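You operate a simulated robot arm through the tools that you are given. There is no shell and no other tool.

You are at the controls of a simulated robot arm. One attempt, no reset.

TASK
Fold both flaps down, tape the carton shut and park the tape carriage.
Fine: keep fingers clear of the roller.

The check looks at the end state, three seconds after you hand in, the way a careful person would. Anything else that was tipped, shoved, dropped, spilled or broken makes it a failure. Flat cloth is picked up by pressing the open fingertips on it (5 to 10 N) and closing them slowly along it; thin cloth reads only 2 to 8 mm in the jaws.

THE ROBOT
A 7-joint arm with a two-finger parallel gripper on a trunk, on a base that drives. Base frame: it is fixed to the floor where the robot stands at the start and does not move with it; the origin is under the middle of the robot, x ahead of it, y to its left, z up. Lengths are in mm, angles in degrees, forces in N, time in s.
With the tool pointing down near the work surface it reaches from about 100 to 860 mm from the robot's upright axis, wherever it stands. Its first joint turns from -115.0 to 115.0 degrees. Places, roughly: carton [3500, -1750, 750]; plain flap [3400, -1700, 1000]; printed flap [3700, -1700, 1000]; tape carriage [3700, -1500, 1000]. Payload 3.91 kg.
Tool frame: the origin (TCP) lies between the finger pads and is the grasp point; the fingertips stand 30 mm ahead of it; z points along the fingers, y is the line along which they close. Largest opening 110 mm; finger width 20, thickness 10; the body of the gripper, 48 by 112 mm, starts 55 mm behind the TCP.
Orientation is that of the tool frame in the base frame, as [roll, pitch, yaw] about the fixed x, y, z axes, in that order (R = Rz(yaw) Ry(pitch) Rx(roll)). With the fingers straight down and closing along the base's y, the tool's x points along the base's -x, its y along +y and its z along -z.

THE INTERFACE
- The arm moves only by the tool arm_command. Its argument "targets" is a list of rows, each an object (a shift or turn left out is 0, a gripper value left out holds the last) with "offset": the shift along the base's x, y, z in mm, a list of three; "rotation": the turn, a rotation vector about the base's x, y, z in degrees, a list of three; "fingers": the finger opening in mm, from 0 to 110. In form: [{"offset": [dx, dy, dz], "rotation": [rx, ry, rz], "fingers": fingers}, ...]. A call has 1 to 20 rows; each row is the pose to reach, as a shift and turn from the pose commanded when the call began. A row lasts 0.2 s, in which the tool goes at most 50 mm and 8.6 degrees; a call with a longer step from one row to the next is refused whole, and so is a gripper value outside its range. A pose out of reach is approached as far as the arm can. The call stops where the force on the tool passes 50 N (or 10 N more than at its start, if that is more) or the arm is blocked; 0.2 s more then pass. Each finger travels about 153 mm/s and halts on what it meets, pressing with about 44 N; the grip force reading is that of the motor and also rises with nothing between the fingers. The clock runs only during rows and for 0.2 s after the last one: add rows that repeat a pose to give the fingers time. The reply holds the time, the measured pose of the TCP, the force on the tool along the base axes, the opening and the grip force, in the units named above and with some noise, with the torque about the TCP (base axes, N m) and any sound that the robot's microphone picked up.
- Cameras (640 x 400 px; columns grow to the right, rows downward): "scene" is now at [230.2, 174.9, 1249]; the picture's right is [-0.33, -0.94, 0.00], its down [-0.18, 0.06, -0.98] and it looks along [0.93, -0.32, -0.19] (base axes); focal length 277 px, centre (320, 200). "wrist" rides on the gripper at [72, 17, -103] in the tool frame; the picture's right is [-0.23, 0.97, 0.00], its down [-0.76, -0.18, -0.62] and it looks along [-0.61, -0.14, 0.78] (tool axes); focal length 222 px, centre (320, 200). There is no depth. A picture from a camera that has moved, and an enlarged one, comes with that camera's place and axes in the base frame and with its lens.
- snapshot(camera): a new picture of that camera. No time passes.
- move_column(by): slides the trunk up (or, below 0, down) by that many mm; the arm and the scene camera ride with it, the base frame stays. It gives what a move gives, with no picture.
- steer(legs): drives the robot by 1 to 6 legs, each [ahead, left, turn to the left] in mm, mm and degrees, along the robot's own axes; the way and the turn of a leg run together, so that a leg with both is an arc; at most 1500 mm and 180 degrees a leg. The arm and the cameras ride along, it lands a little off, and it stops where it bumps. It gives what a move gives.
- turn_head(pan, tilt): turns the head with the scene camera to pan (to the left, within 80 degrees either way) and tilt (down, from -29 to 69), counted from straight ahead of the robot. It gives what a move gives.
- close_up(camera, box): a new picture of the part [left, top, right, bottom] of that camera's present view, enlarged. No time passes.
- finish_job(): hands the job in; it is judged then, once.

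Places have to be worked out from the pictures, the camera data and where the tool is seen. Open the gripper and draw the arm clear of the work before you hand the job in, unless the task says otherwise.

The tools are called after "Emit:" as name(argument=value, ...) on one line, values as JSON. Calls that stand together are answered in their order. arm_command: Moves the arm, as the interface text tells. Its arguments: {"type":"object","properties":{"targets":{"type":"array","items":{"type":"object","properties":{"offset":{"type":"array","items":{"type":"number"}},"rotation":{"type":"array","items":{"type":"number"}},"fingers":{"type":"number"}}}}},"required":["targets"]} The other tools are called the same way: move_column (by) slides the trunk up or down; steer (legs) drives the base; turn_head (pan, tilt) turns the head that bears the scene camera; snapshot (camera) takes a picture; close_up (camera, box) takes an enlarged picture of a part of a camera's view; finish_job () hands the job in.

At the start:

```text
time: 0.0
tcp_pos: [547.2, 96.4, 1193.5]
orientation: [180.0, -0.1, -179.9]
contact_force: [0.3, 0.0, -0.3]
moment: [0.03, -0.03, 0.02]
gripper_width: 109.9
finger_force: 0.1
trunk travel left (down, up): [-550.0, 440.0]
robot x, y, heading: [1.5, -0.3, -0.0]
head pan, tilt: [-19.1, 11.2]
```

scene: 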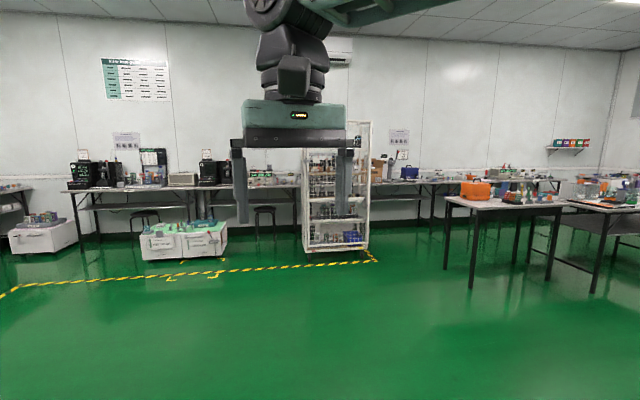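
wrist: 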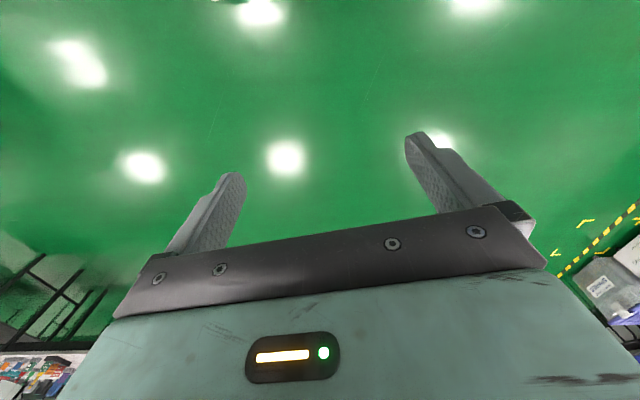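

I start by looking more closely at the direction in which the carton should lie, around column 375 and row 175 of the scene view.

Emit:
close_up(camera="scene", box=[290, 110, 450, 210])

Emit:
close_up(camera="scene", box=[420, 110, 640, 300])

```text
4.00 times, centred on (370, 160) of scene
camera zoom: at [230.2, 174.9, 1249.0], right [-0.33, -0.94, 0.0], down [-0.18, 0.06, -0.98], along [0.93, -0.32, -0.19], focal length 1106 px, centre (120, 360)
```

zoom: 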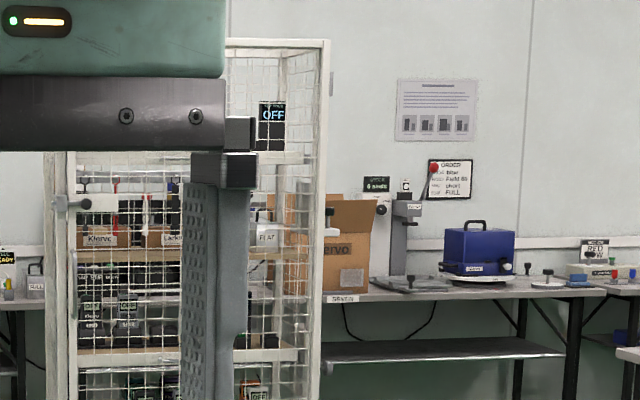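

```text
2.11 times, centred on (530, 205) of scene
camera zoom: at [230.2, 174.9, 1249.0], right [-0.33, -0.94, 0.0], down [-0.18, 0.06, -0.98], along [0.93, -0.32, -0.19], focal length 582 px, centre (-122, 190)
```

zoom: 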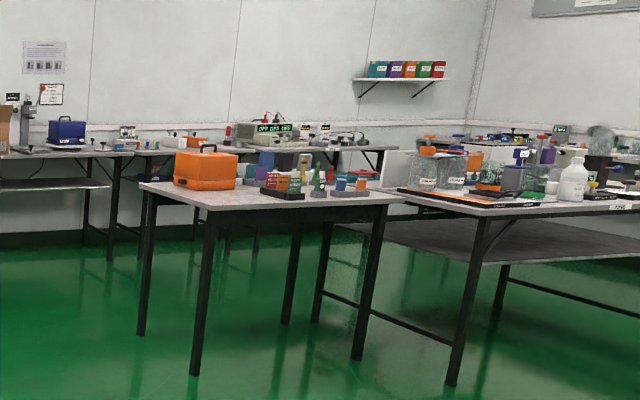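

The carton sits on a bench along the far wall, right of the wire rack. I estimate the rack corner near (3015, -1445) and the table with the orange case near x 1900–2350, y below -1860. I'll drive part of the way through free floor and look again.

Emit:
steer(legs=[[1300, -650, 0]])

Emit:
turn_head(pan=-30, tilt=18)

Emit:
snapshot(camera="scene")

```text
time: 7.2
tcp_pos: [1840.9, -537.8, 1194.8]
orientation: [-180.0, 0.0, -179.4]
contact_force: [-0.3, 0.2, -0.4]
moment: [0.02, 0.05, -0.01]
gripper_width: 109.9
finger_force: 0.1
trunk travel left (down, up): [-550.0, 440.0]
robot x, y, heading: [1295.6, -638.9, 0.5]
head pan, tilt: [-19.1, 11.2]
```

```text
time: 7.9
tcp_pos: [1840.9, -536.8, 1194.1]
orientation: [-180.0, 0.1, -179.5]
contact_force: [0.1, -0.5, 0.7]
moment: [-0.01, -0.03, 0.01]
gripper_width: 109.9
finger_force: 0.2
trunk travel left (down, up): [-550.0, 440.0]
robot x, y, heading: [1293.9, -639.2, 0.7]
head pan, tilt: [-30.0, 18.0]
```

```text
taken
camera scene: at [1515.7, -477.7, 1238.0], right [-0.49, -0.87, 0.0], down [-0.27, 0.15, -0.95], along [0.83, -0.47, -0.31], focal length 277 px, centre (320, 200)
```

scene: 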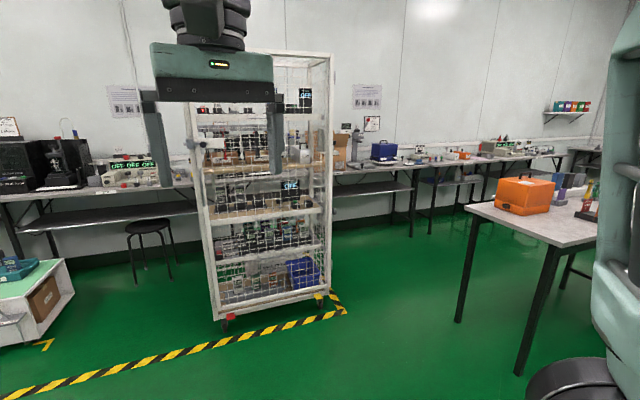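

The rack's front corner is near (2980, -1365) and the nearby table's corner near (2340, -1810). I'll drive into the gap in front of the bench by way of (2300, -1200), then look at the carton.

Emit:
steer(legs=[[980, -560, 0]])

Emit:
turn_head(pan=-22, tilt=18)

Emit:
snapshot(camera="scene")

```text
time: 12.9
tcp_pos: [2750.5, -1038.9, 1193.9]
orientation: [179.9, -0.6, -179.2]
contact_force: [-9.2, -2.6, -0.6]
moment: [0.22, -0.91, -0.29]
gripper_width: 110.0
finger_force: 0.0
trunk travel left (down, up): [-550.0, 440.0]
robot x, y, heading: [2208.7, -1146.9, 0.5]
head pan, tilt: [-30.0, 18.0]
stopped in leg 1: the force on the tool passed its limit at 63 N (the readings are from after the stop); the commanded pose is now the measured one
```

```text
time: 13.6
tcp_pos: [2751.5, -1040.0, 1194.5]
orientation: [179.9, -0.6, -179.2]
contact_force: [-13.1, -3.0, 0.8]
moment: [0.24, -1.26, -0.32]
gripper_width: 110.0
finger_force: 0.1
trunk travel left (down, up): [-550.0, 440.0]
robot x, y, heading: [2212.4, -1142.0, 0.3]
head pan, tilt: [-22.0, 18.0]
```

```text
taken
camera scene: at [2438.0, -971.3, 1238.2], right [-0.37, -0.93, 0.0], down [-0.29, 0.11, -0.95], along [0.88, -0.35, -0.31], focal length 277 px, centre (320, 200)
```

scene: 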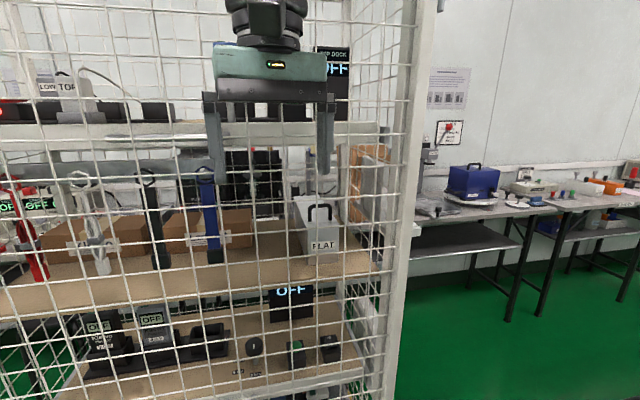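

The gripper has touched the rack's wire front, which is nearer than I judged. I'll back straight off and then check the rack's place.

Emit:
steer(legs=[[-350, 0, 0]])

Emit:
turn_head(pan=-22, tilt=25)

Emit:
snapshot(camera="scene")

```text
time: 15.9
tcp_pos: [2409.4, -1042.8, 1193.7]
orientation: [179.9, -0.7, -179.2]
contact_force: [-0.4, -0.2, 0.1]
moment: [0.01, 0.03, 0.0]
gripper_width: 109.7
finger_force: 0.1
trunk travel left (down, up): [-550.0, 440.0]
robot x, y, heading: [1867.4, -1144.7, 0.4]
head pan, tilt: [-22.0, 18.0]
```

```text
time: 16.6
tcp_pos: [2409.9, -1043.0, 1193.8]
orientation: [179.9, -0.5, -179.2]
contact_force: [0.5, -0.3, -0.7]
moment: [0.02, 0.0, 0.01]
gripper_width: 110.2
finger_force: 0.0
trunk travel left (down, up): [-550.0, 440.0]
robot x, y, heading: [1867.9, -1148.9, 0.5]
head pan, tilt: [-22.0, 25.0]
```

```text
taken
camera scene: at [2094.7, -972.8, 1226.7], right [-0.37, -0.93, 0.0], down [-0.39, 0.16, -0.91], along [0.84, -0.33, -0.42], focal length 277 px, centre (320, 200)
```

scene: 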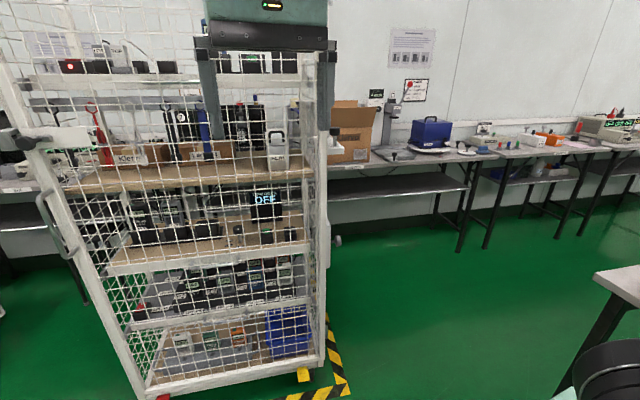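

The backed-off view shows the rack standing as before, with its front at about x 2810 and its right side at about y -1290. I'll draw the arm in and raise the trunk so that the gripper clears everything while driving.

Emit:
arm_command(targets=[{"offset": [-40, 0, 0]}, {"offset": [-80, 0, 0]}, {"offset": [-120, 0, 0]}, {"offset": [-160, 0, 0]}, {"offset": [-200, 0, 0]}, {"offset": [-220, 0, 0]}])

Emit:
move_column(by=150)

Emit:
close_up(camera="scene", box=[290, 60, 530, 210])

```text
time: 17.9
tcp_pos: [2209.3, -1037.9, 1189.7]
orientation: [180.0, -0.6, -179.3]
contact_force: [0.4, 0.1, -0.2]
moment: [-0.02, -0.01, 0.01]
gripper_width: 110.2
finger_force: 0.1
out of reach, approached as far as the arm can: row 5, 6
trunk travel left (down, up): [-550.0, 440.0]
robot x, y, heading: [1865.2, -1146.4, 0.4]
head pan, tilt: [-22.0, 25.0]
```

```text
time: 19.7
tcp_pos: [2209.9, -1038.2, 1338.9]
orientation: [-180.0, -0.7, -179.1]
contact_force: [0.1, 0.1, -0.3]
moment: [0.0, 0.02, -0.01]
gripper_width: 110.1
finger_force: 0.1
trunk travel left (down, up): [-700.0, 290.0]
robot x, y, heading: [1868.7, -1144.4, 0.5]
head pan, tilt: [-22.0, 25.0]
```

```text
2.67 times, centred on (410, 135) of scene
camera zoom: at [2094.7, -972.9, 1376.6], right [-0.37, -0.93, 0.0], down [-0.39, 0.16, -0.91], along [0.84, -0.33, -0.42], focal length 738 px, centre (80, 373)
```

zoom: 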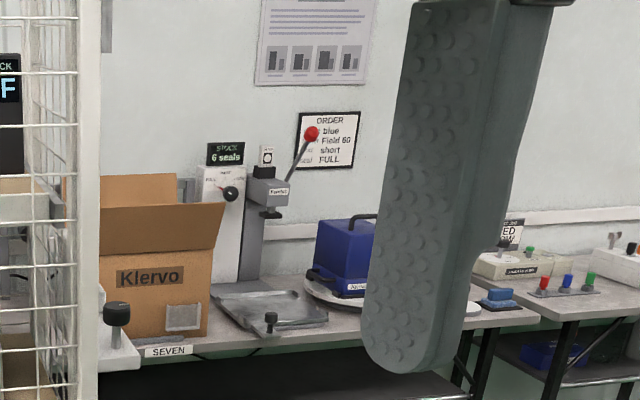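

The carton labelled "Klervo" stands on the bench right behind the rack, with its flaps up. I'll drive toward the gap in two legs, staying clear of the rack corner and the table.

Emit:
steer(legs=[[420, -330, 0]])

Emit:
turn_head(pan=-10, tilt=22)

Emit:
snapshot(camera="scene")

```text
time: 22.8
tcp_pos: [2631.5, -1367.3, 1340.2]
orientation: [-180.0, -0.7, -179.6]
contact_force: [-0.9, -0.1, -0.2]
moment: [0.01, 0.01, 0.0]
gripper_width: 109.8
finger_force: 0.1
trunk travel left (down, up): [-700.0, 290.0]
robot x, y, heading: [2290.0, -1471.4, 0.3]
head pan, tilt: [-22.0, 25.0]
```

```text
time: 23.5
tcp_pos: [2630.9, -1367.2, 1340.2]
orientation: [-180.0, -0.8, -179.5]
contact_force: [-0.2, 0.1, -0.1]
moment: [-0.06, -0.01, 0.02]
gripper_width: 109.8
finger_force: 0.1
trunk travel left (down, up): [-700.0, 290.0]
robot x, y, heading: [2287.9, -1474.1, 0.3]
head pan, tilt: [-10.0, 22.0]
```

```text
taken
camera scene: at [2522.2, -1283.5, 1381.5], right [-0.17, -0.98, 0.0], down [-0.37, 0.06, -0.93], along [0.91, -0.16, -0.37], focal length 277 px, centre (320, 200)
```

scene: 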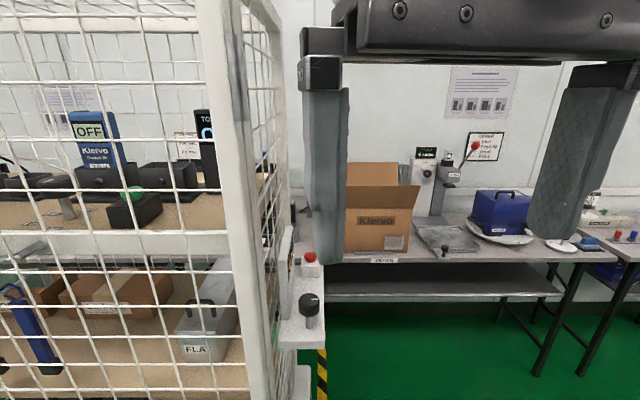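

The carton is visible now at about (380, 220). Before going through the gap I want to see how large the robot's own base is, so I look down to both sides.

Emit:
turn_head(pan=-60, tilt=60)

Emit:
snapshot(camera="scene")

Emit:
turn_head(pan=0, tilt=65)

Emit:
snapshot(camera="scene")

```text
time: 24.7
tcp_pos: [2631.4, -1367.6, 1339.8]
orientation: [180.0, -0.7, -179.4]
contact_force: [0.3, 0.4, 0.2]
moment: [-0.01, 0.05, -0.03]
gripper_width: 110.2
finger_force: 0.1
trunk travel left (down, up): [-700.0, 290.0]
robot x, y, heading: [2288.5, -1474.2, 0.2]
head pan, tilt: [-60.0, 60.0]
```

```text
taken
camera scene: at [2464.3, -1325.1, 1326.6], right [-0.86, -0.5, 0.0], down [-0.43, 0.75, -0.5], along [0.25, -0.43, -0.87], focal length 277 px, centre (320, 200)
```

scene: 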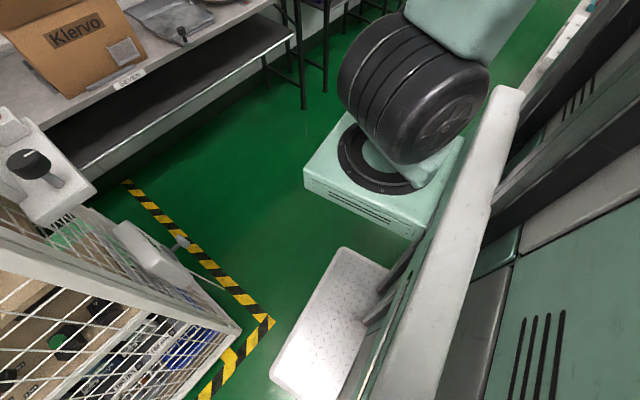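

```text
time: 26.0
tcp_pos: [2631.3, -1368.6, 1340.2]
orientation: [-179.9, -0.7, -179.4]
contact_force: [0.3, -0.6, -0.5]
moment: [0.02, -0.02, -0.04]
gripper_width: 109.8
finger_force: 0.0
trunk travel left (down, up): [-700.0, 290.0]
robot x, y, heading: [2291.2, -1471.1, 0.2]
head pan, tilt: [0.0, 65.0]
```

```text
taken
camera scene: at [2491.5, -1267.4, 1321.0], right [0.0, -1.0, 0.0], down [-0.91, 0.0, -0.42], along [0.42, 0.0, -0.91], focal length 277 px, centre (320, 200)
```

scene: 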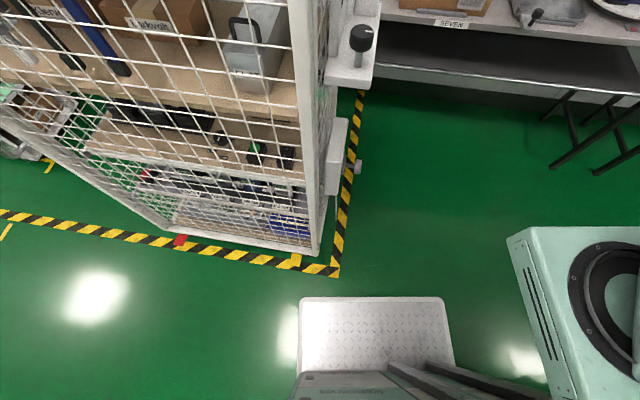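

From above I see the base is about 600 mm square, the rack stands turned by about 9 degrees, and the bench front edge is at about x 3390. The gap between rack and table is narrow, so I look at the table side to measure it.

Emit:
turn_head(pan=-80, tilt=35)

Emit:
snapshot(camera="scene")

Emit:
turn_head(pan=-45, tilt=35)

Emit:
snapshot(camera="scene")

```text
time: 27.5
tcp_pos: [2630.8, -1367.0, 1339.1]
orientation: [179.8, -0.7, -179.5]
contact_force: [-0.3, 0.7, -1.1]
moment: [-0.01, 0.01, 0.0]
gripper_width: 109.9
finger_force: 0.1
trunk travel left (down, up): [-700.0, 290.0]
robot x, y, heading: [2290.5, -1468.9, 0.3]
head pan, tilt: [-80.0, 35.0]
```

```text
taken
camera scene: at [2446.3, -1354.1, 1360.9], right [-0.98, -0.18, 0.0], down [-0.1, 0.56, -0.82], along [0.14, -0.81, -0.57], focal length 277 px, centre (320, 200)
```

scene: 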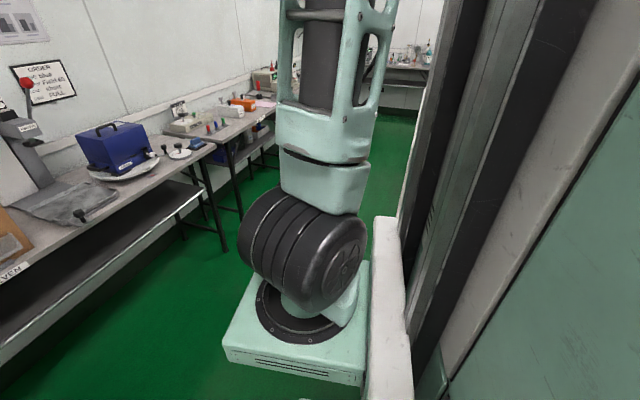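

```text
time: 28.6
tcp_pos: [2631.2, -1366.4, 1339.5]
orientation: [180.0, -0.7, -179.5]
contact_force: [-0.6, 0.8, 0.2]
moment: [0.03, 0.01, 0.02]
gripper_width: 110.0
finger_force: 0.0
trunk travel left (down, up): [-700.0, 290.0]
robot x, y, heading: [2287.9, -1469.7, 0.2]
head pan, tilt: [-45.0, 35.0]
```

```text
taken
camera scene: at [2493.1, -1329.7, 1360.9], right [-0.71, -0.71, 0.0], down [-0.41, 0.41, -0.82], along [0.58, -0.58, -0.57], focal length 277 px, centre (320, 200)
```

scene: 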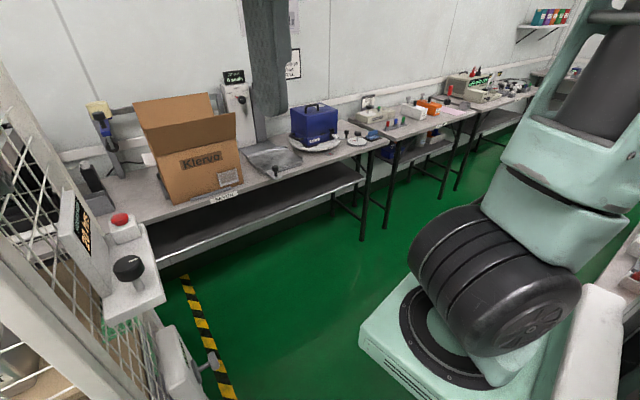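

I can now see the carton and, to its left behind it, a device with a yellow head that may be the tape carriage. I take a close-up of that area.

Emit:
close_up(camera="scene", box=[60, 60, 300, 210])

```text
2.67 times, centred on (180, 135) of scene
camera zoom: at [2493.1, -1329.7, 1360.9], right [-0.71, -0.71, 0.0], down [-0.41, 0.41, -0.82], along [0.58, -0.58, -0.57], focal length 738 px, centre (693, 373)
```

zoom: 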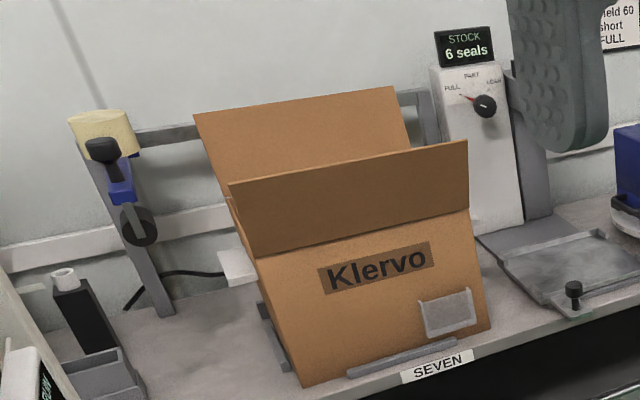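

The carriage hangs on a cross bar behind the carton, parked at its left end: yellow tape roll, black knob, blue body and roller. To pass the gap diagonally, I'll shift left a little and turn right about 41 degrees, then re-measure rack and table.

Emit:
steer(legs=[[-20, 140, 0], [0, 0, -41]])

Emit:
turn_head(pan=-35, tilt=50)

Emit:
snapshot(camera="scene")

Emit:
turn_head(pan=35, tilt=55)

Emit:
snapshot(camera="scene")

```text
time: 31.8
tcp_pos: [2597.2, -1477.4, 1339.7]
orientation: [-180.0, -0.6, 139.8]
contact_force: [-0.3, 0.0, 0.4]
moment: [0.01, 0.01, 0.03]
gripper_width: 110.1
finger_force: 0.1
trunk travel left (down, up): [-700.0, 290.0]
robot x, y, heading: [2269.6, -1335.5, -40.6]
head pan, tilt: [-45.0, 35.0]
```

```text
time: 32.5
tcp_pos: [2597.5, -1476.5, 1338.6]
orientation: [180.0, -0.7, 139.8]
contact_force: [0.6, 0.0, -0.3]
moment: [-0.01, 0.02, 0.02]
gripper_width: 110.0
finger_force: 0.0
trunk travel left (down, up): [-700.0, 290.0]
robot x, y, heading: [2268.7, -1334.2, -40.9]
head pan, tilt: [-35.0, 50.0]
```

```text
taken
camera scene: at [2529.5, -1345.0, 1339.2], right [-0.97, -0.25, 0.0], down [-0.19, 0.74, -0.64], along [0.16, -0.62, -0.77], focal length 277 px, centre (320, 200)
```

scene: 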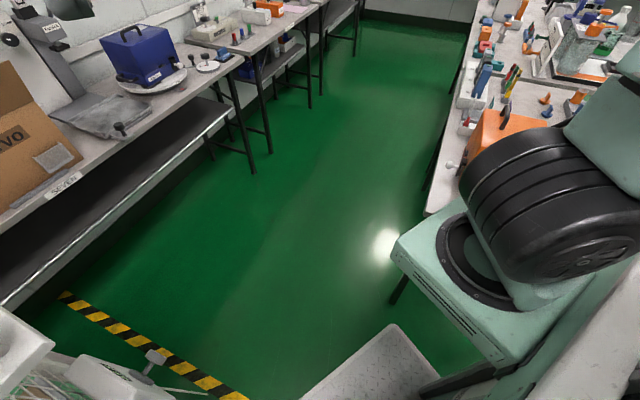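

```text
time: 34.0
tcp_pos: [2597.1, -1477.0, 1339.1]
orientation: [-180.0, -0.7, 139.7]
contact_force: [0.7, 0.9, 0.4]
moment: [-0.01, -0.01, 0.02]
gripper_width: 110.2
finger_force: 0.0
trunk travel left (down, up): [-700.0, 290.0]
robot x, y, heading: [2270.3, -1335.6, -40.5]
head pan, tilt: [35.0, 55.0]
```

```text
taken
camera scene: at [2582.1, -1277.5, 1332.7], right [-0.1, -1.0, 0.0], down [-0.82, 0.08, -0.57], along [0.57, -0.06, -0.82], focal length 277 px, centre (320, 200)
```

scene: 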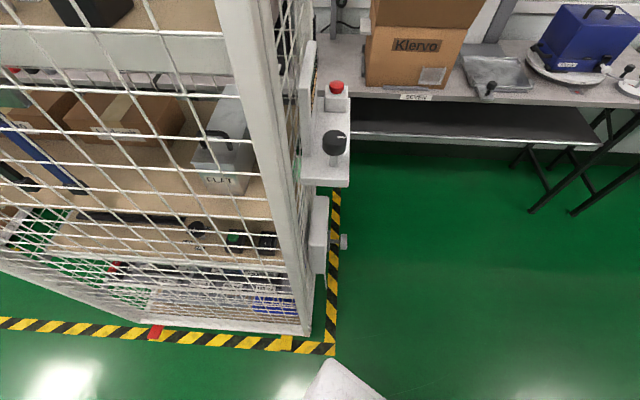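

The measured clearances on a -41 degree track are about 90 mm to the rack and 110 mm to the table leg. I'll drive 710 mm ahead on it and check before turning back.

Emit:
steer(legs=[[350, 0, 0]])

Emit:
turn_head(pan=60, tilt=60)

Emit:
snapshot(camera="scene")

```text
time: 36.2
tcp_pos: [2860.0, -1702.7, 1340.3]
orientation: [179.9, -0.7, 139.9]
contact_force: [-0.9, 0.2, -1.1]
moment: [0.02, 0.02, -0.01]
gripper_width: 109.9
finger_force: 0.0
trunk travel left (down, up): [-700.0, 290.0]
robot x, y, heading: [2533.8, -1561.0, -40.7]
head pan, tilt: [35.0, 55.0]
```

```text
time: 37.1
tcp_pos: [2859.9, -1701.3, 1339.2]
orientation: [-180.0, -0.7, 139.9]
contact_force: [0.3, 0.1, 0.6]
moment: [0.02, 0.02, 0.02]
gripper_width: 110.3
finger_force: 0.1
trunk travel left (down, up): [-700.0, 290.0]
robot x, y, heading: [2531.3, -1559.3, -40.6]
head pan, tilt: [60.0, 60.0]
```

```text
taken
camera scene: at [2836.2, -1473.3, 1326.6], right [0.33, -0.94, 0.0], down [-0.82, -0.29, -0.5], along [0.47, 0.17, -0.87], focal length 277 px, centre (320, 200)
```

scene: 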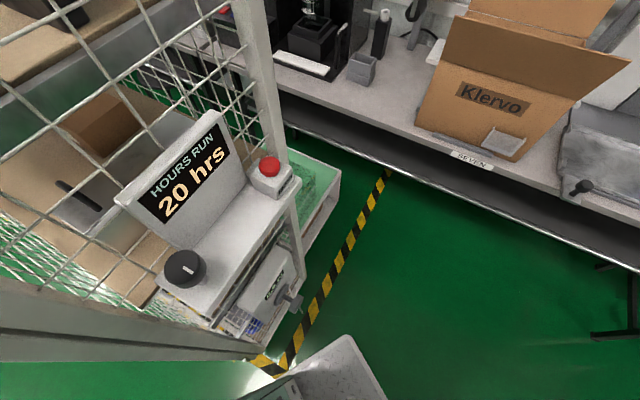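

The passage is clear and the base's front-left corner is well away from the rack's side boxes. I continue 350 mm ahead and then look again before turning.

Emit:
steer(legs=[[360, 0, 0]])

Emit:
turn_head(pan=70, tilt=60)

Emit:
snapshot(camera="scene")

```text
time: 39.4
tcp_pos: [3129.3, -1928.4, 1340.7]
orientation: [180.0, -0.7, 140.2]
contact_force: [-0.2, 0.1, 0.2]
moment: [-0.01, -0.01, 0.0]
gripper_width: 109.8
finger_force: 0.1
trunk travel left (down, up): [-700.0, 290.0]
robot x, y, heading: [2803.3, -1788.8, -40.2]
head pan, tilt: [60.0, 60.0]
```

```text
time: 40.1
tcp_pos: [3129.8, -1927.6, 1339.1]
orientation: [180.0, -0.7, 140.2]
contact_force: [0.1, 0.8, -0.1]
moment: [-0.02, 0.03, 0.02]
gripper_width: 110.2
finger_force: 0.0
trunk travel left (down, up): [-700.0, 290.0]
robot x, y, heading: [2797.1, -1786.0, -40.2]
head pan, tilt: [70.0, 60.0]
```

```text
taken
camera scene: at [3099.4, -1689.6, 1326.6], right [0.5, -0.87, 0.0], down [-0.75, -0.43, -0.5], along [0.43, 0.25, -0.87], focal length 277 px, centre (320, 200)
```

scene: 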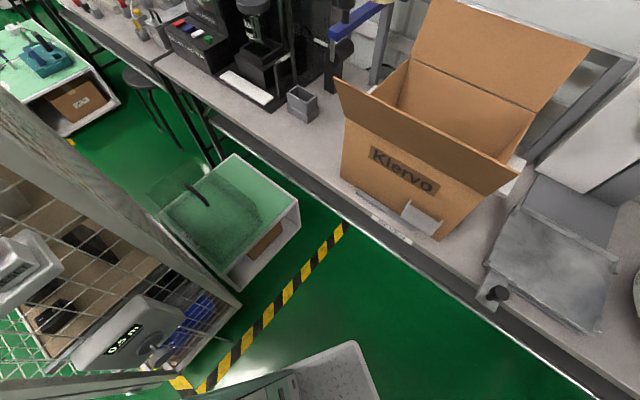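

The area around the base is clear, so I turn back to face the bench squarely and look at the station.

Emit:
steer(legs=[[0, 0, 40.2]])

Emit:
turn_head(pan=0, tilt=30)

Emit:
snapshot(camera="scene")

```text
time: 42.4
tcp_pos: [3142.6, -1682.2, 1339.7]
orientation: [180.0, -0.8, -179.5]
contact_force: [-0.6, 0.5, 0.4]
moment: [-0.01, 0.02, 0.03]
gripper_width: 109.9
finger_force: 0.1
trunk travel left (down, up): [-700.0, 290.0]
robot x, y, heading: [2802.5, -1788.0, 0.2]
head pan, tilt: [70.0, 60.0]
```

```text
time: 43.8
tcp_pos: [3143.5, -1683.0, 1338.5]
orientation: [180.0, -0.7, -179.5]
contact_force: [-0.2, -0.2, -0.5]
moment: [-0.01, -0.02, 0.02]
gripper_width: 110.2
finger_force: 0.1
trunk travel left (down, up): [-700.0, 290.0]
robot x, y, heading: [2800.5, -1786.8, 0.1]
head pan, tilt: [0.0, 30.0]
```

```text
taken
camera scene: at [3033.1, -1582.2, 1368.7], right [0.0, -1.0, 0.0], down [-0.5, 0.0, -0.87], along [0.87, 0.0, -0.5], focal length 277 px, centre (320, 200)
```

scene: 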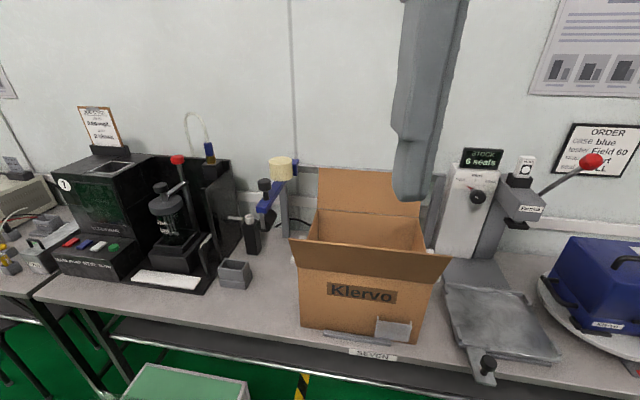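

The station is squarely in view now. I take enlarged pictures of the carton and carriage.

Emit:
close_up(camera="scene", box=[240, 140, 480, 290])

Emit:
close_up(camera="scene", box=[230, 140, 330, 240])

Emit:
close_up(camera="scene", box=[280, 270, 480, 395])

Emit:
close_up(camera="scene", box=[440, 100, 640, 225])

```text
2.67 times, centred on (360, 215) of scene
camera zoom: at [3033.1, -1582.2, 1368.7], right [0.0, -1.0, 0.0], down [-0.5, 0.0, -0.87], along [0.87, 0.0, -0.5], focal length 738 px, centre (213, 160)
```

zoom: 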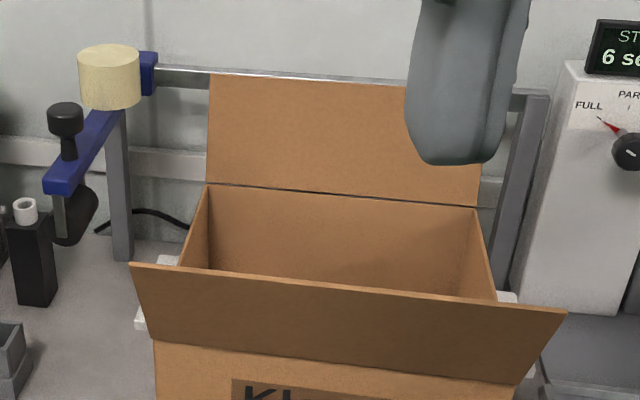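

```text
4.00 times, centred on (280, 190) of scene
camera zoom: at [3033.1, -1582.2, 1368.7], right [0.0, -1.0, 0.0], down [-0.5, 0.0, -0.87], along [0.87, 0.0, -0.5], focal length 1106 px, centre (480, 240)
```

zoom: 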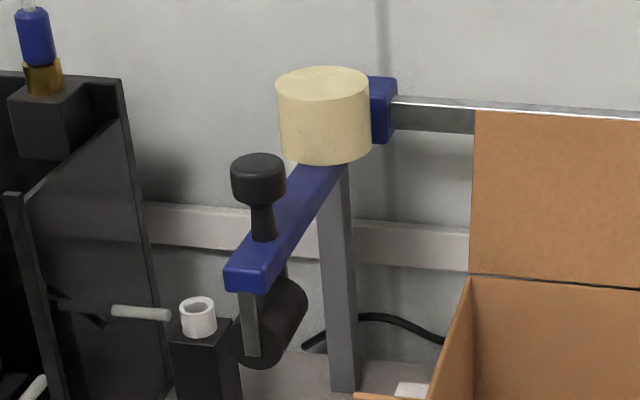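

```text
3.20 times, centred on (380, 332) of scene
camera zoom: at [3033.1, -1582.2, 1368.7], right [0.0, -1.0, 0.0], down [-0.5, 0.0, -0.87], along [0.87, 0.0, -0.5], focal length 885 px, centre (128, -224)
```

zoom: 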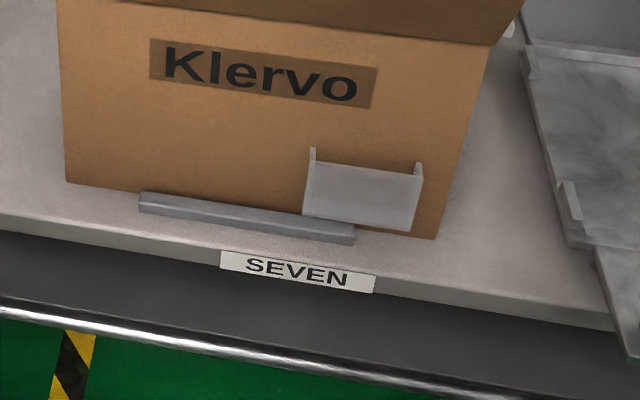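

```text
3.20 times, centred on (540, 162) of scene
camera zoom: at [3033.1, -1582.2, 1368.7], right [0.0, -1.0, 0.0], down [-0.5, 0.0, -0.87], along [0.87, 0.0, -0.5], focal length 885 px, centre (-384, 320)
```

zoom: 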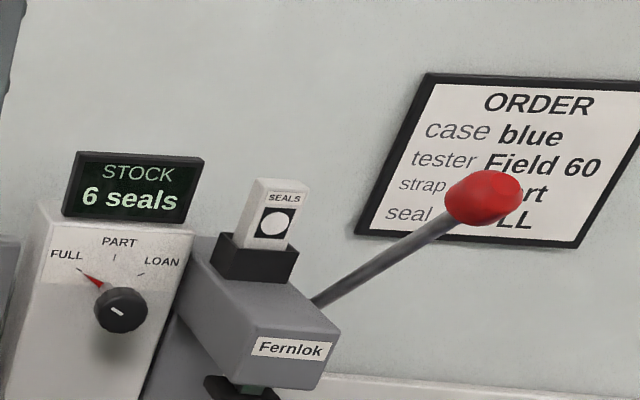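

I work out from the pictures that the bench and carton are turned about -10 degrees. The carton top is at z about 950, its centre near (3568, -1693) and it measures about 277 by 237 mm. The flaps are about 118 mm long and lean out about 20 degrees, and the roller is near (3608, -1443). I'll align the base to the bench and shift it a little closer.

Emit:
steer(legs=[[0, 0, -10], [50, 70, 0]])

Emit:
turn_head(pan=-5, tilt=35)

Emit:
snapshot(camera="scene")

```text
time: 45.5
tcp_pos: [3216.7, -1682.8, 1340.0]
orientation: [180.0, -0.8, 170.5]
contact_force: [-0.5, 0.1, -0.6]
moment: [0.04, -0.02, 0.02]
gripper_width: 110.0
finger_force: 0.1
trunk travel left (down, up): [-700.0, 290.0]
robot x, y, heading: [2864.5, -1729.8, -9.9]
head pan, tilt: [0.0, 30.0]
```

```text
time: 46.2
tcp_pos: [3217.4, -1682.5, 1339.6]
orientation: [180.0, -0.7, 170.4]
contact_force: [0.4, 0.0, -0.3]
moment: [0.01, 0.03, -0.01]
gripper_width: 109.9
finger_force: 0.0
trunk travel left (down, up): [-700.0, 290.0]
robot x, y, heading: [2865.5, -1726.9, -9.8]
head pan, tilt: [-5.0, 35.0]
```

```text
taken
camera scene: at [3122.0, -1572.4, 1360.9], right [-0.26, -0.97, 0.0], down [-0.55, 0.15, -0.82], along [0.79, -0.21, -0.57], focal length 277 px, centre (320, 200)
```

scene: 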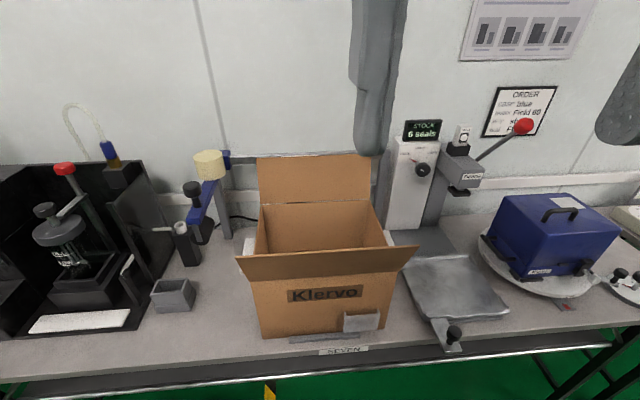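

The station lies well within view. I zoom in on the carriage, the bar ends and the carton sides to see labels and stops.

Emit:
close_up(camera="scene", box=[170, 130, 270, 230])

Emit:
close_up(camera="scene", box=[230, 140, 430, 265])

Emit:
close_up(camera="scene", box=[340, 110, 500, 210])

```text
4.00 times, centred on (220, 180) of scene
camera zoom: at [3122.0, -1572.4, 1360.9], right [-0.26, -0.97, 0.0], down [-0.55, 0.15, -0.82], along [0.79, -0.21, -0.57], focal length 1106 px, centre (720, 280)
```

zoom: 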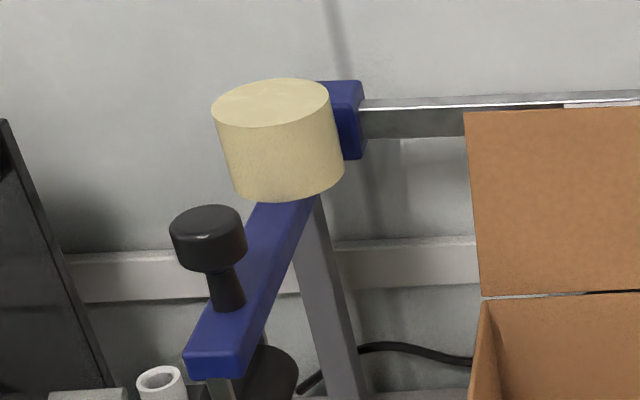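

```text
3.20 times, centred on (330, 202) of scene
camera zoom: at [3122.0, -1572.4, 1360.9], right [-0.26, -0.97, 0.0], down [-0.55, 0.15, -0.82], along [0.79, -0.21, -0.57], focal length 885 px, centre (288, 192)
```

zoom: 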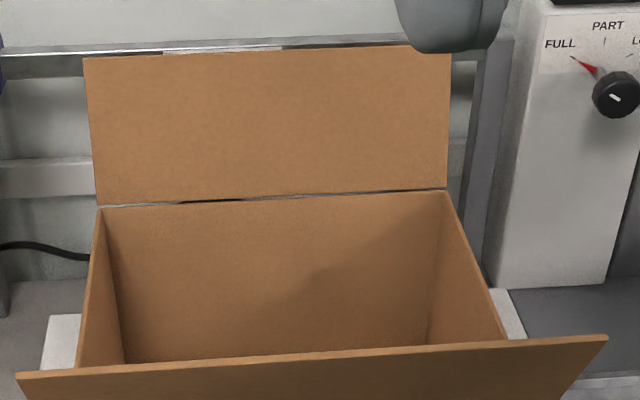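

```text
4.00 times, centred on (420, 160) of scene
camera zoom: at [3122.0, -1572.4, 1360.9], right [-0.26, -0.97, 0.0], down [-0.55, 0.15, -0.82], along [0.79, -0.21, -0.57], focal length 1106 px, centre (-80, 360)
```

zoom: 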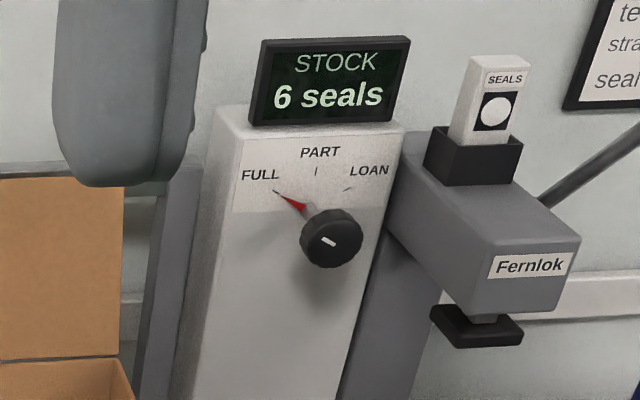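

I want the flap lengths accurately, because it matters whether they overlap. I raise the trunk to get a second, steeper viewpoint.

Emit:
turn_head(pan=0, tilt=35)

Emit:
close_up(camera="scene", box=[200, 140, 440, 290])

Emit:
move_column(by=280)

Emit:
turn_head(pan=0, tilt=52)

Emit:
snapshot(camera="scene")

```text
time: 46.9
tcp_pos: [3217.3, -1683.1, 1339.7]
orientation: [-179.9, -0.7, 170.6]
contact_force: [1.1, 0.7, 0.7]
moment: [-0.01, 0.03, 0.01]
gripper_width: 110.1
finger_force: 0.0
trunk travel left (down, up): [-700.0, 290.0]
robot x, y, heading: [2860.4, -1725.1, -9.9]
head pan, tilt: [0.0, 35.0]
```

```text
2.67 times, centred on (320, 215) of scene
camera zoom: at [3123.7, -1564.9, 1360.9], right [-0.17, -0.98, 0.0], down [-0.56, 0.1, -0.82], along [0.81, -0.14, -0.57], focal length 738 px, centre (320, 160)
```

zoom: 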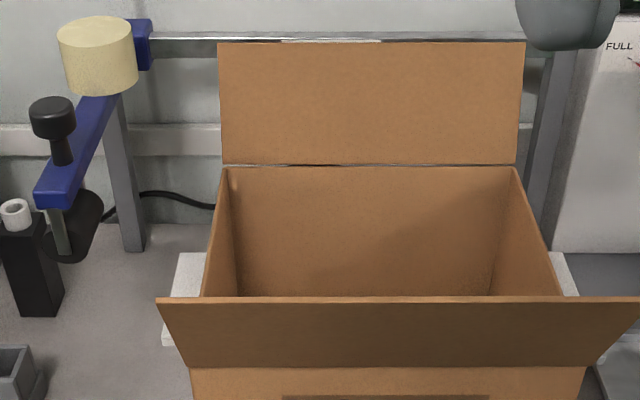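

```text
time: 49.7
tcp_pos: [3216.9, -1682.3, 1619.6]
orientation: [-180.0, -0.8, 170.3]
contact_force: [0.2, 0.1, 0.2]
moment: [0.04, 0.01, -0.03]
gripper_width: 109.9
finger_force: 0.0
trunk travel left (down, up): [-980.0, 10.0]
robot x, y, heading: [2864.7, -1724.8, -9.7]
head pan, tilt: [0.0, 35.0]
```

```text
time: 50.5
tcp_pos: [3215.9, -1682.6, 1620.1]
orientation: [179.9, -0.7, 170.5]
contact_force: [1.0, -0.4, 0.9]
moment: [0.03, -0.07, -0.02]
gripper_width: 109.9
finger_force: 0.1
trunk travel left (down, up): [-980.0, 10.0]
robot x, y, heading: [2859.4, -1727.1, -9.9]
head pan, tilt: [0.0, 52.0]
```

```text
taken
camera scene: at [3111.0, -1562.7, 1616.6], right [-0.17, -0.98, 0.0], down [-0.78, 0.14, -0.62], along [0.61, -0.11, -0.79], focal length 277 px, centre (320, 200)
```

scene: 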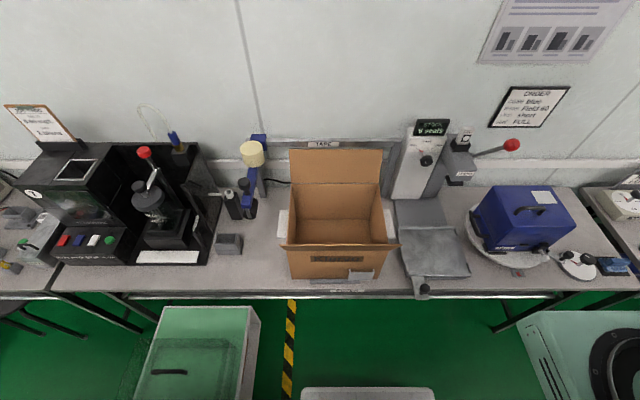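

This view is square to the bench, and there is a label on the bar behind the carton. I zoom in on the label and carton from this height.

Emit:
close_up(camera="scene", box=[270, 130, 410, 217])

Emit:
close_up(camera="scene", box=[220, 120, 420, 295])

Emit:
close_up(camera="scene", box=[215, 125, 295, 225])

```text
4.57 times, centred on (340, 174) of scene
camera zoom: at [3111.0, -1562.7, 1616.6], right [-0.17, -0.98, 0.0], down [-0.78, 0.14, -0.62], along [0.61, -0.11, -0.79], focal length 1264 px, centre (229, 321)
```

zoom: 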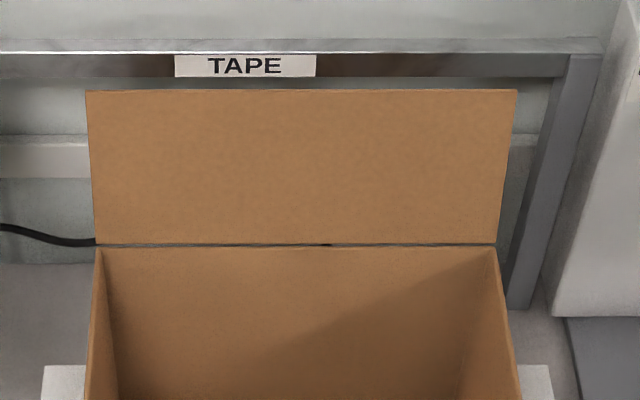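

```text
2.29 times, centred on (320, 208) of scene
camera zoom: at [3111.0, -1562.7, 1616.6], right [-0.17, -0.98, 0.0], down [-0.78, 0.14, -0.62], along [0.61, -0.11, -0.79], focal length 632 px, centre (320, 183)
```

zoom: 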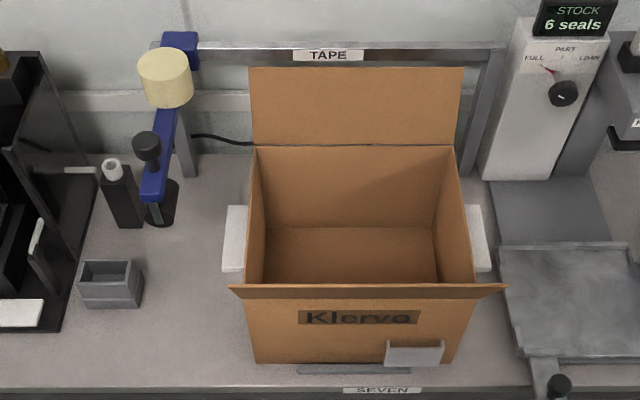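

```text
4.00 times, centred on (255, 175) of scene
camera zoom: at [3111.0, -1562.7, 1616.6], right [-0.17, -0.98, 0.0], down [-0.78, 0.14, -0.62], along [0.61, -0.11, -0.79], focal length 1106 px, centre (580, 300)
```

zoom: 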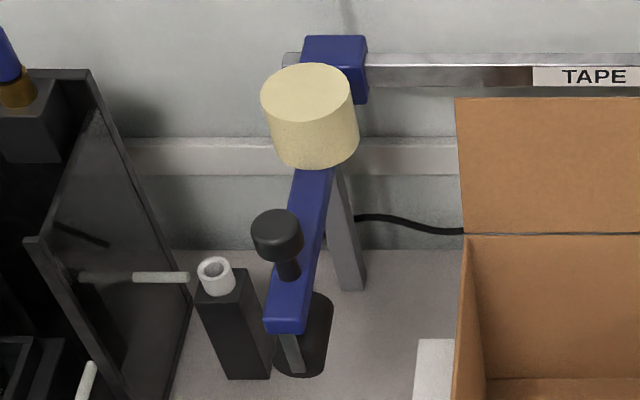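

I've triangulated the parts in a bench frame (depth D along the robot heading, left L):

| Part | D (mm) | L (mm) | z (mm) |
|---|---|---|---|
| Near hinge | 3682 | – | 950 |
| Far hinge | 3923 | – | 950 |
| Flaps | about 119 long, no overlap | – | top about 1065 |
| Bar front | 4007 | – | about 1040 |
| Carriage knob | 3809 | -810 | top 1086 |

I lower the trunk somewhat and bring the closed fingers above the gap behind the far flap.

Emit:
move_column(by=-150)

Emit:
arm_command(targets=[{"offset": [37, -3, -10], "fingers": 0}, {"offset": [75, -6, -25]}, {"offset": [112, -8, -45]}, {"offset": [150, -11, -65]}, {"offset": [187, -14, -85]}, {"offset": [225, -17, -105]}, {"offset": [262, -19, -125]}, {"offset": [300, -22, -145]}, {"offset": [337, -25, -165]}, {"offset": [375, -28, -185]}, {"offset": [412, -30, -205]}, {"offset": [450, -33, -225]}, {"offset": [487, -36, -235]}, {"offset": [524, -39, -245]}])

Emit:
snapshot(camera="scene")

Emit:
snapshot(camera="wrist")

```text
time: 52.2
tcp_pos: [3216.5, -1682.5, 1469.4]
orientation: [-180.0, -0.7, 170.5]
contact_force: [-0.2, -0.7, 0.4]
moment: [-0.02, -0.01, 0.02]
gripper_width: 109.9
finger_force: 0.0
trunk travel left (down, up): [-830.0, 160.0]
robot x, y, heading: [2858.7, -1728.7, -9.9]
head pan, tilt: [0.0, 52.0]
```

```text
time: 55.2
tcp_pos: [3737.8, -1723.9, 1225.7]
orientation: [180.0, -0.8, 170.5]
contact_force: [-1.2, -0.2, 4.9]
moment: [0.05, -0.1, 0.02]
gripper_width: 0.0
finger_force: 37.9
trunk travel left (down, up): [-830.0, 160.0]
robot x, y, heading: [2862.1, -1727.9, -9.7]
head pan, tilt: [0.0, 52.0]
```

```text
taken
camera scene: at [3109.9, -1562.9, 1466.9], right [-0.17, -0.98, 0.0], down [-0.78, 0.14, -0.62], along [0.61, -0.11, -0.79], focal length 277 px, centre (320, 200)
```

scene: 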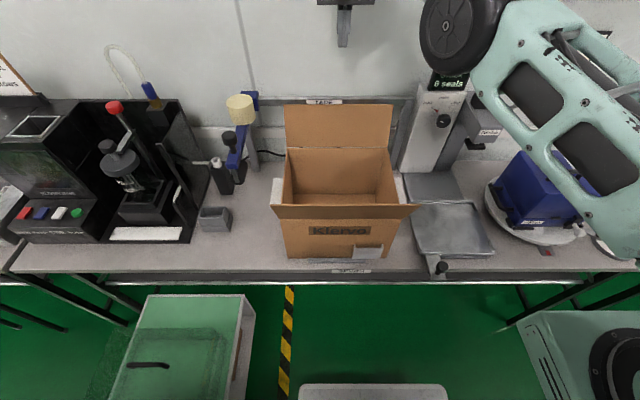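

```text
taken
camera wrist: at [3671.5, -1694.7, 1330.3], right [0.38, 0.92, 0.0], down [0.73, -0.3, 0.61], along [0.56, -0.24, -0.79], focal length 222 px, centre (320, 200)
```

wrist: 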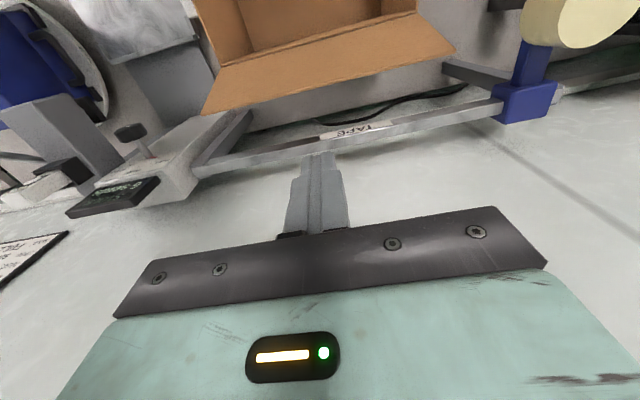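

The TCP is at D 3978, L -1056, z 1226, as planned: over the gap between flap top (D ≈3955) and bar (D ≈4007). I descend to just above them and check with both cameras.

Emit:
arm_command(targets=[{"offset": [0, 0, -30]}, {"offset": [0, 0, -60]}, {"offset": [1, 0, -90]}, {"offset": [1, 0, -110]}])

Emit:
close_up(camera="scene", box=[270, 60, 410, 147])

Emit:
snapshot(camera="wrist")

```text
time: 56.2
tcp_pos: [3740.5, -1721.7, 1114.2]
orientation: [180.0, -0.7, 170.4]
contact_force: [0.6, 0.5, 0.2]
moment: [0.01, 0.02, 0.02]
gripper_width: 0.0
finger_force: 38.6
trunk travel left (down, up): [-830.0, 160.0]
robot x, y, heading: [2861.7, -1726.3, -9.9]
head pan, tilt: [0.0, 52.0]
```

```text
4.57 times, centred on (340, 104) of scene
camera zoom: at [3110.8, -1562.7, 1466.6], right [-0.17, -0.98, 0.0], down [-0.78, 0.14, -0.62], along [0.61, -0.11, -0.79], focal length 1264 px, centre (229, 641)
```

zoom: 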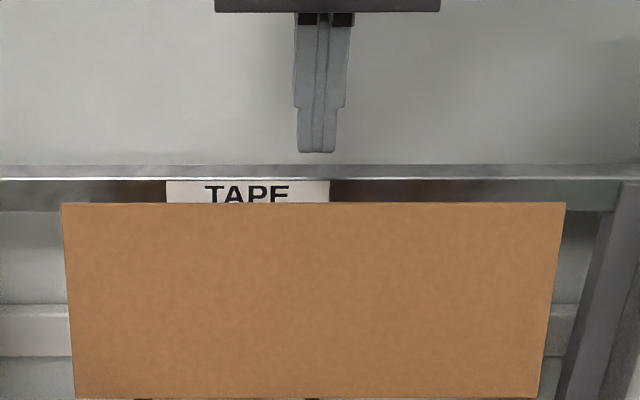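

```text
taken
camera wrist: at [3673.9, -1694.0, 1218.7], right [0.38, 0.92, 0.0], down [0.73, -0.3, 0.61], along [0.57, -0.24, -0.79], focal length 222 px, centre (320, 200)
```

wrist: 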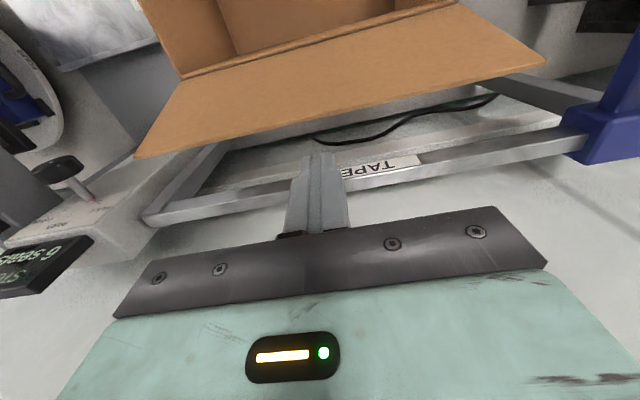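

The fingertip is at D ≈3971–3991, between flap (≈3955) and bar (≈4010). I lower the tips to z ≈1025 behind the flap in small steps.

Emit:
arm_command(targets=[{"offset": [0, 0, -15]}, {"offset": [0, 0, -30]}, {"offset": [0, 0, -45]}, {"offset": [0, 0, -60]}])

Emit:
snapshot(camera="wrist")

Emit:
close_up(camera="scene", box=[270, 60, 410, 147])

```text
time: 57.2
tcp_pos: [3740.6, -1721.8, 1055.9]
orientation: [-180.0, -0.7, 170.4]
contact_force: [-0.2, -0.3, 0.3]
moment: [0.0, 0.01, -0.01]
gripper_width: 0.2
finger_force: 37.8
trunk travel left (down, up): [-830.0, 160.0]
robot x, y, heading: [2858.3, -1726.0, -9.8]
head pan, tilt: [0.0, 52.0]
```

```text
taken
camera wrist: at [3674.3, -1693.8, 1158.9], right [0.38, 0.92, 0.0], down [0.73, -0.3, 0.61], along [0.57, -0.24, -0.79], focal length 222 px, centre (320, 200)
```

wrist: 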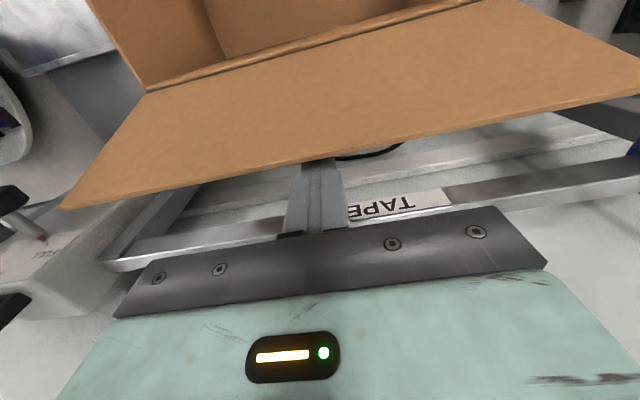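

```text
4.57 times, centred on (340, 104) of scene
camera zoom: at [3110.9, -1562.6, 1466.5], right [-0.17, -0.98, 0.0], down [-0.78, 0.14, -0.62], along [0.61, -0.11, -0.79], focal length 1264 px, centre (229, 641)
```

zoom: 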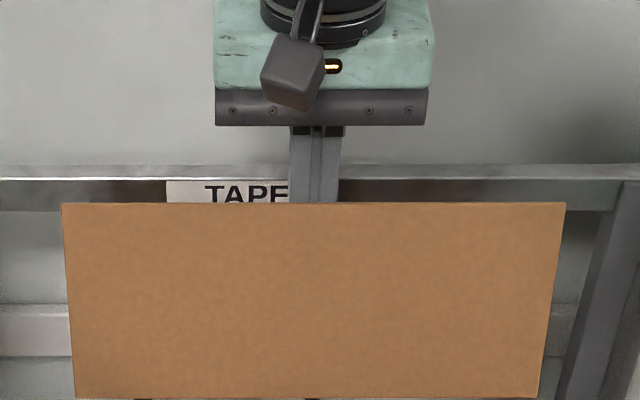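

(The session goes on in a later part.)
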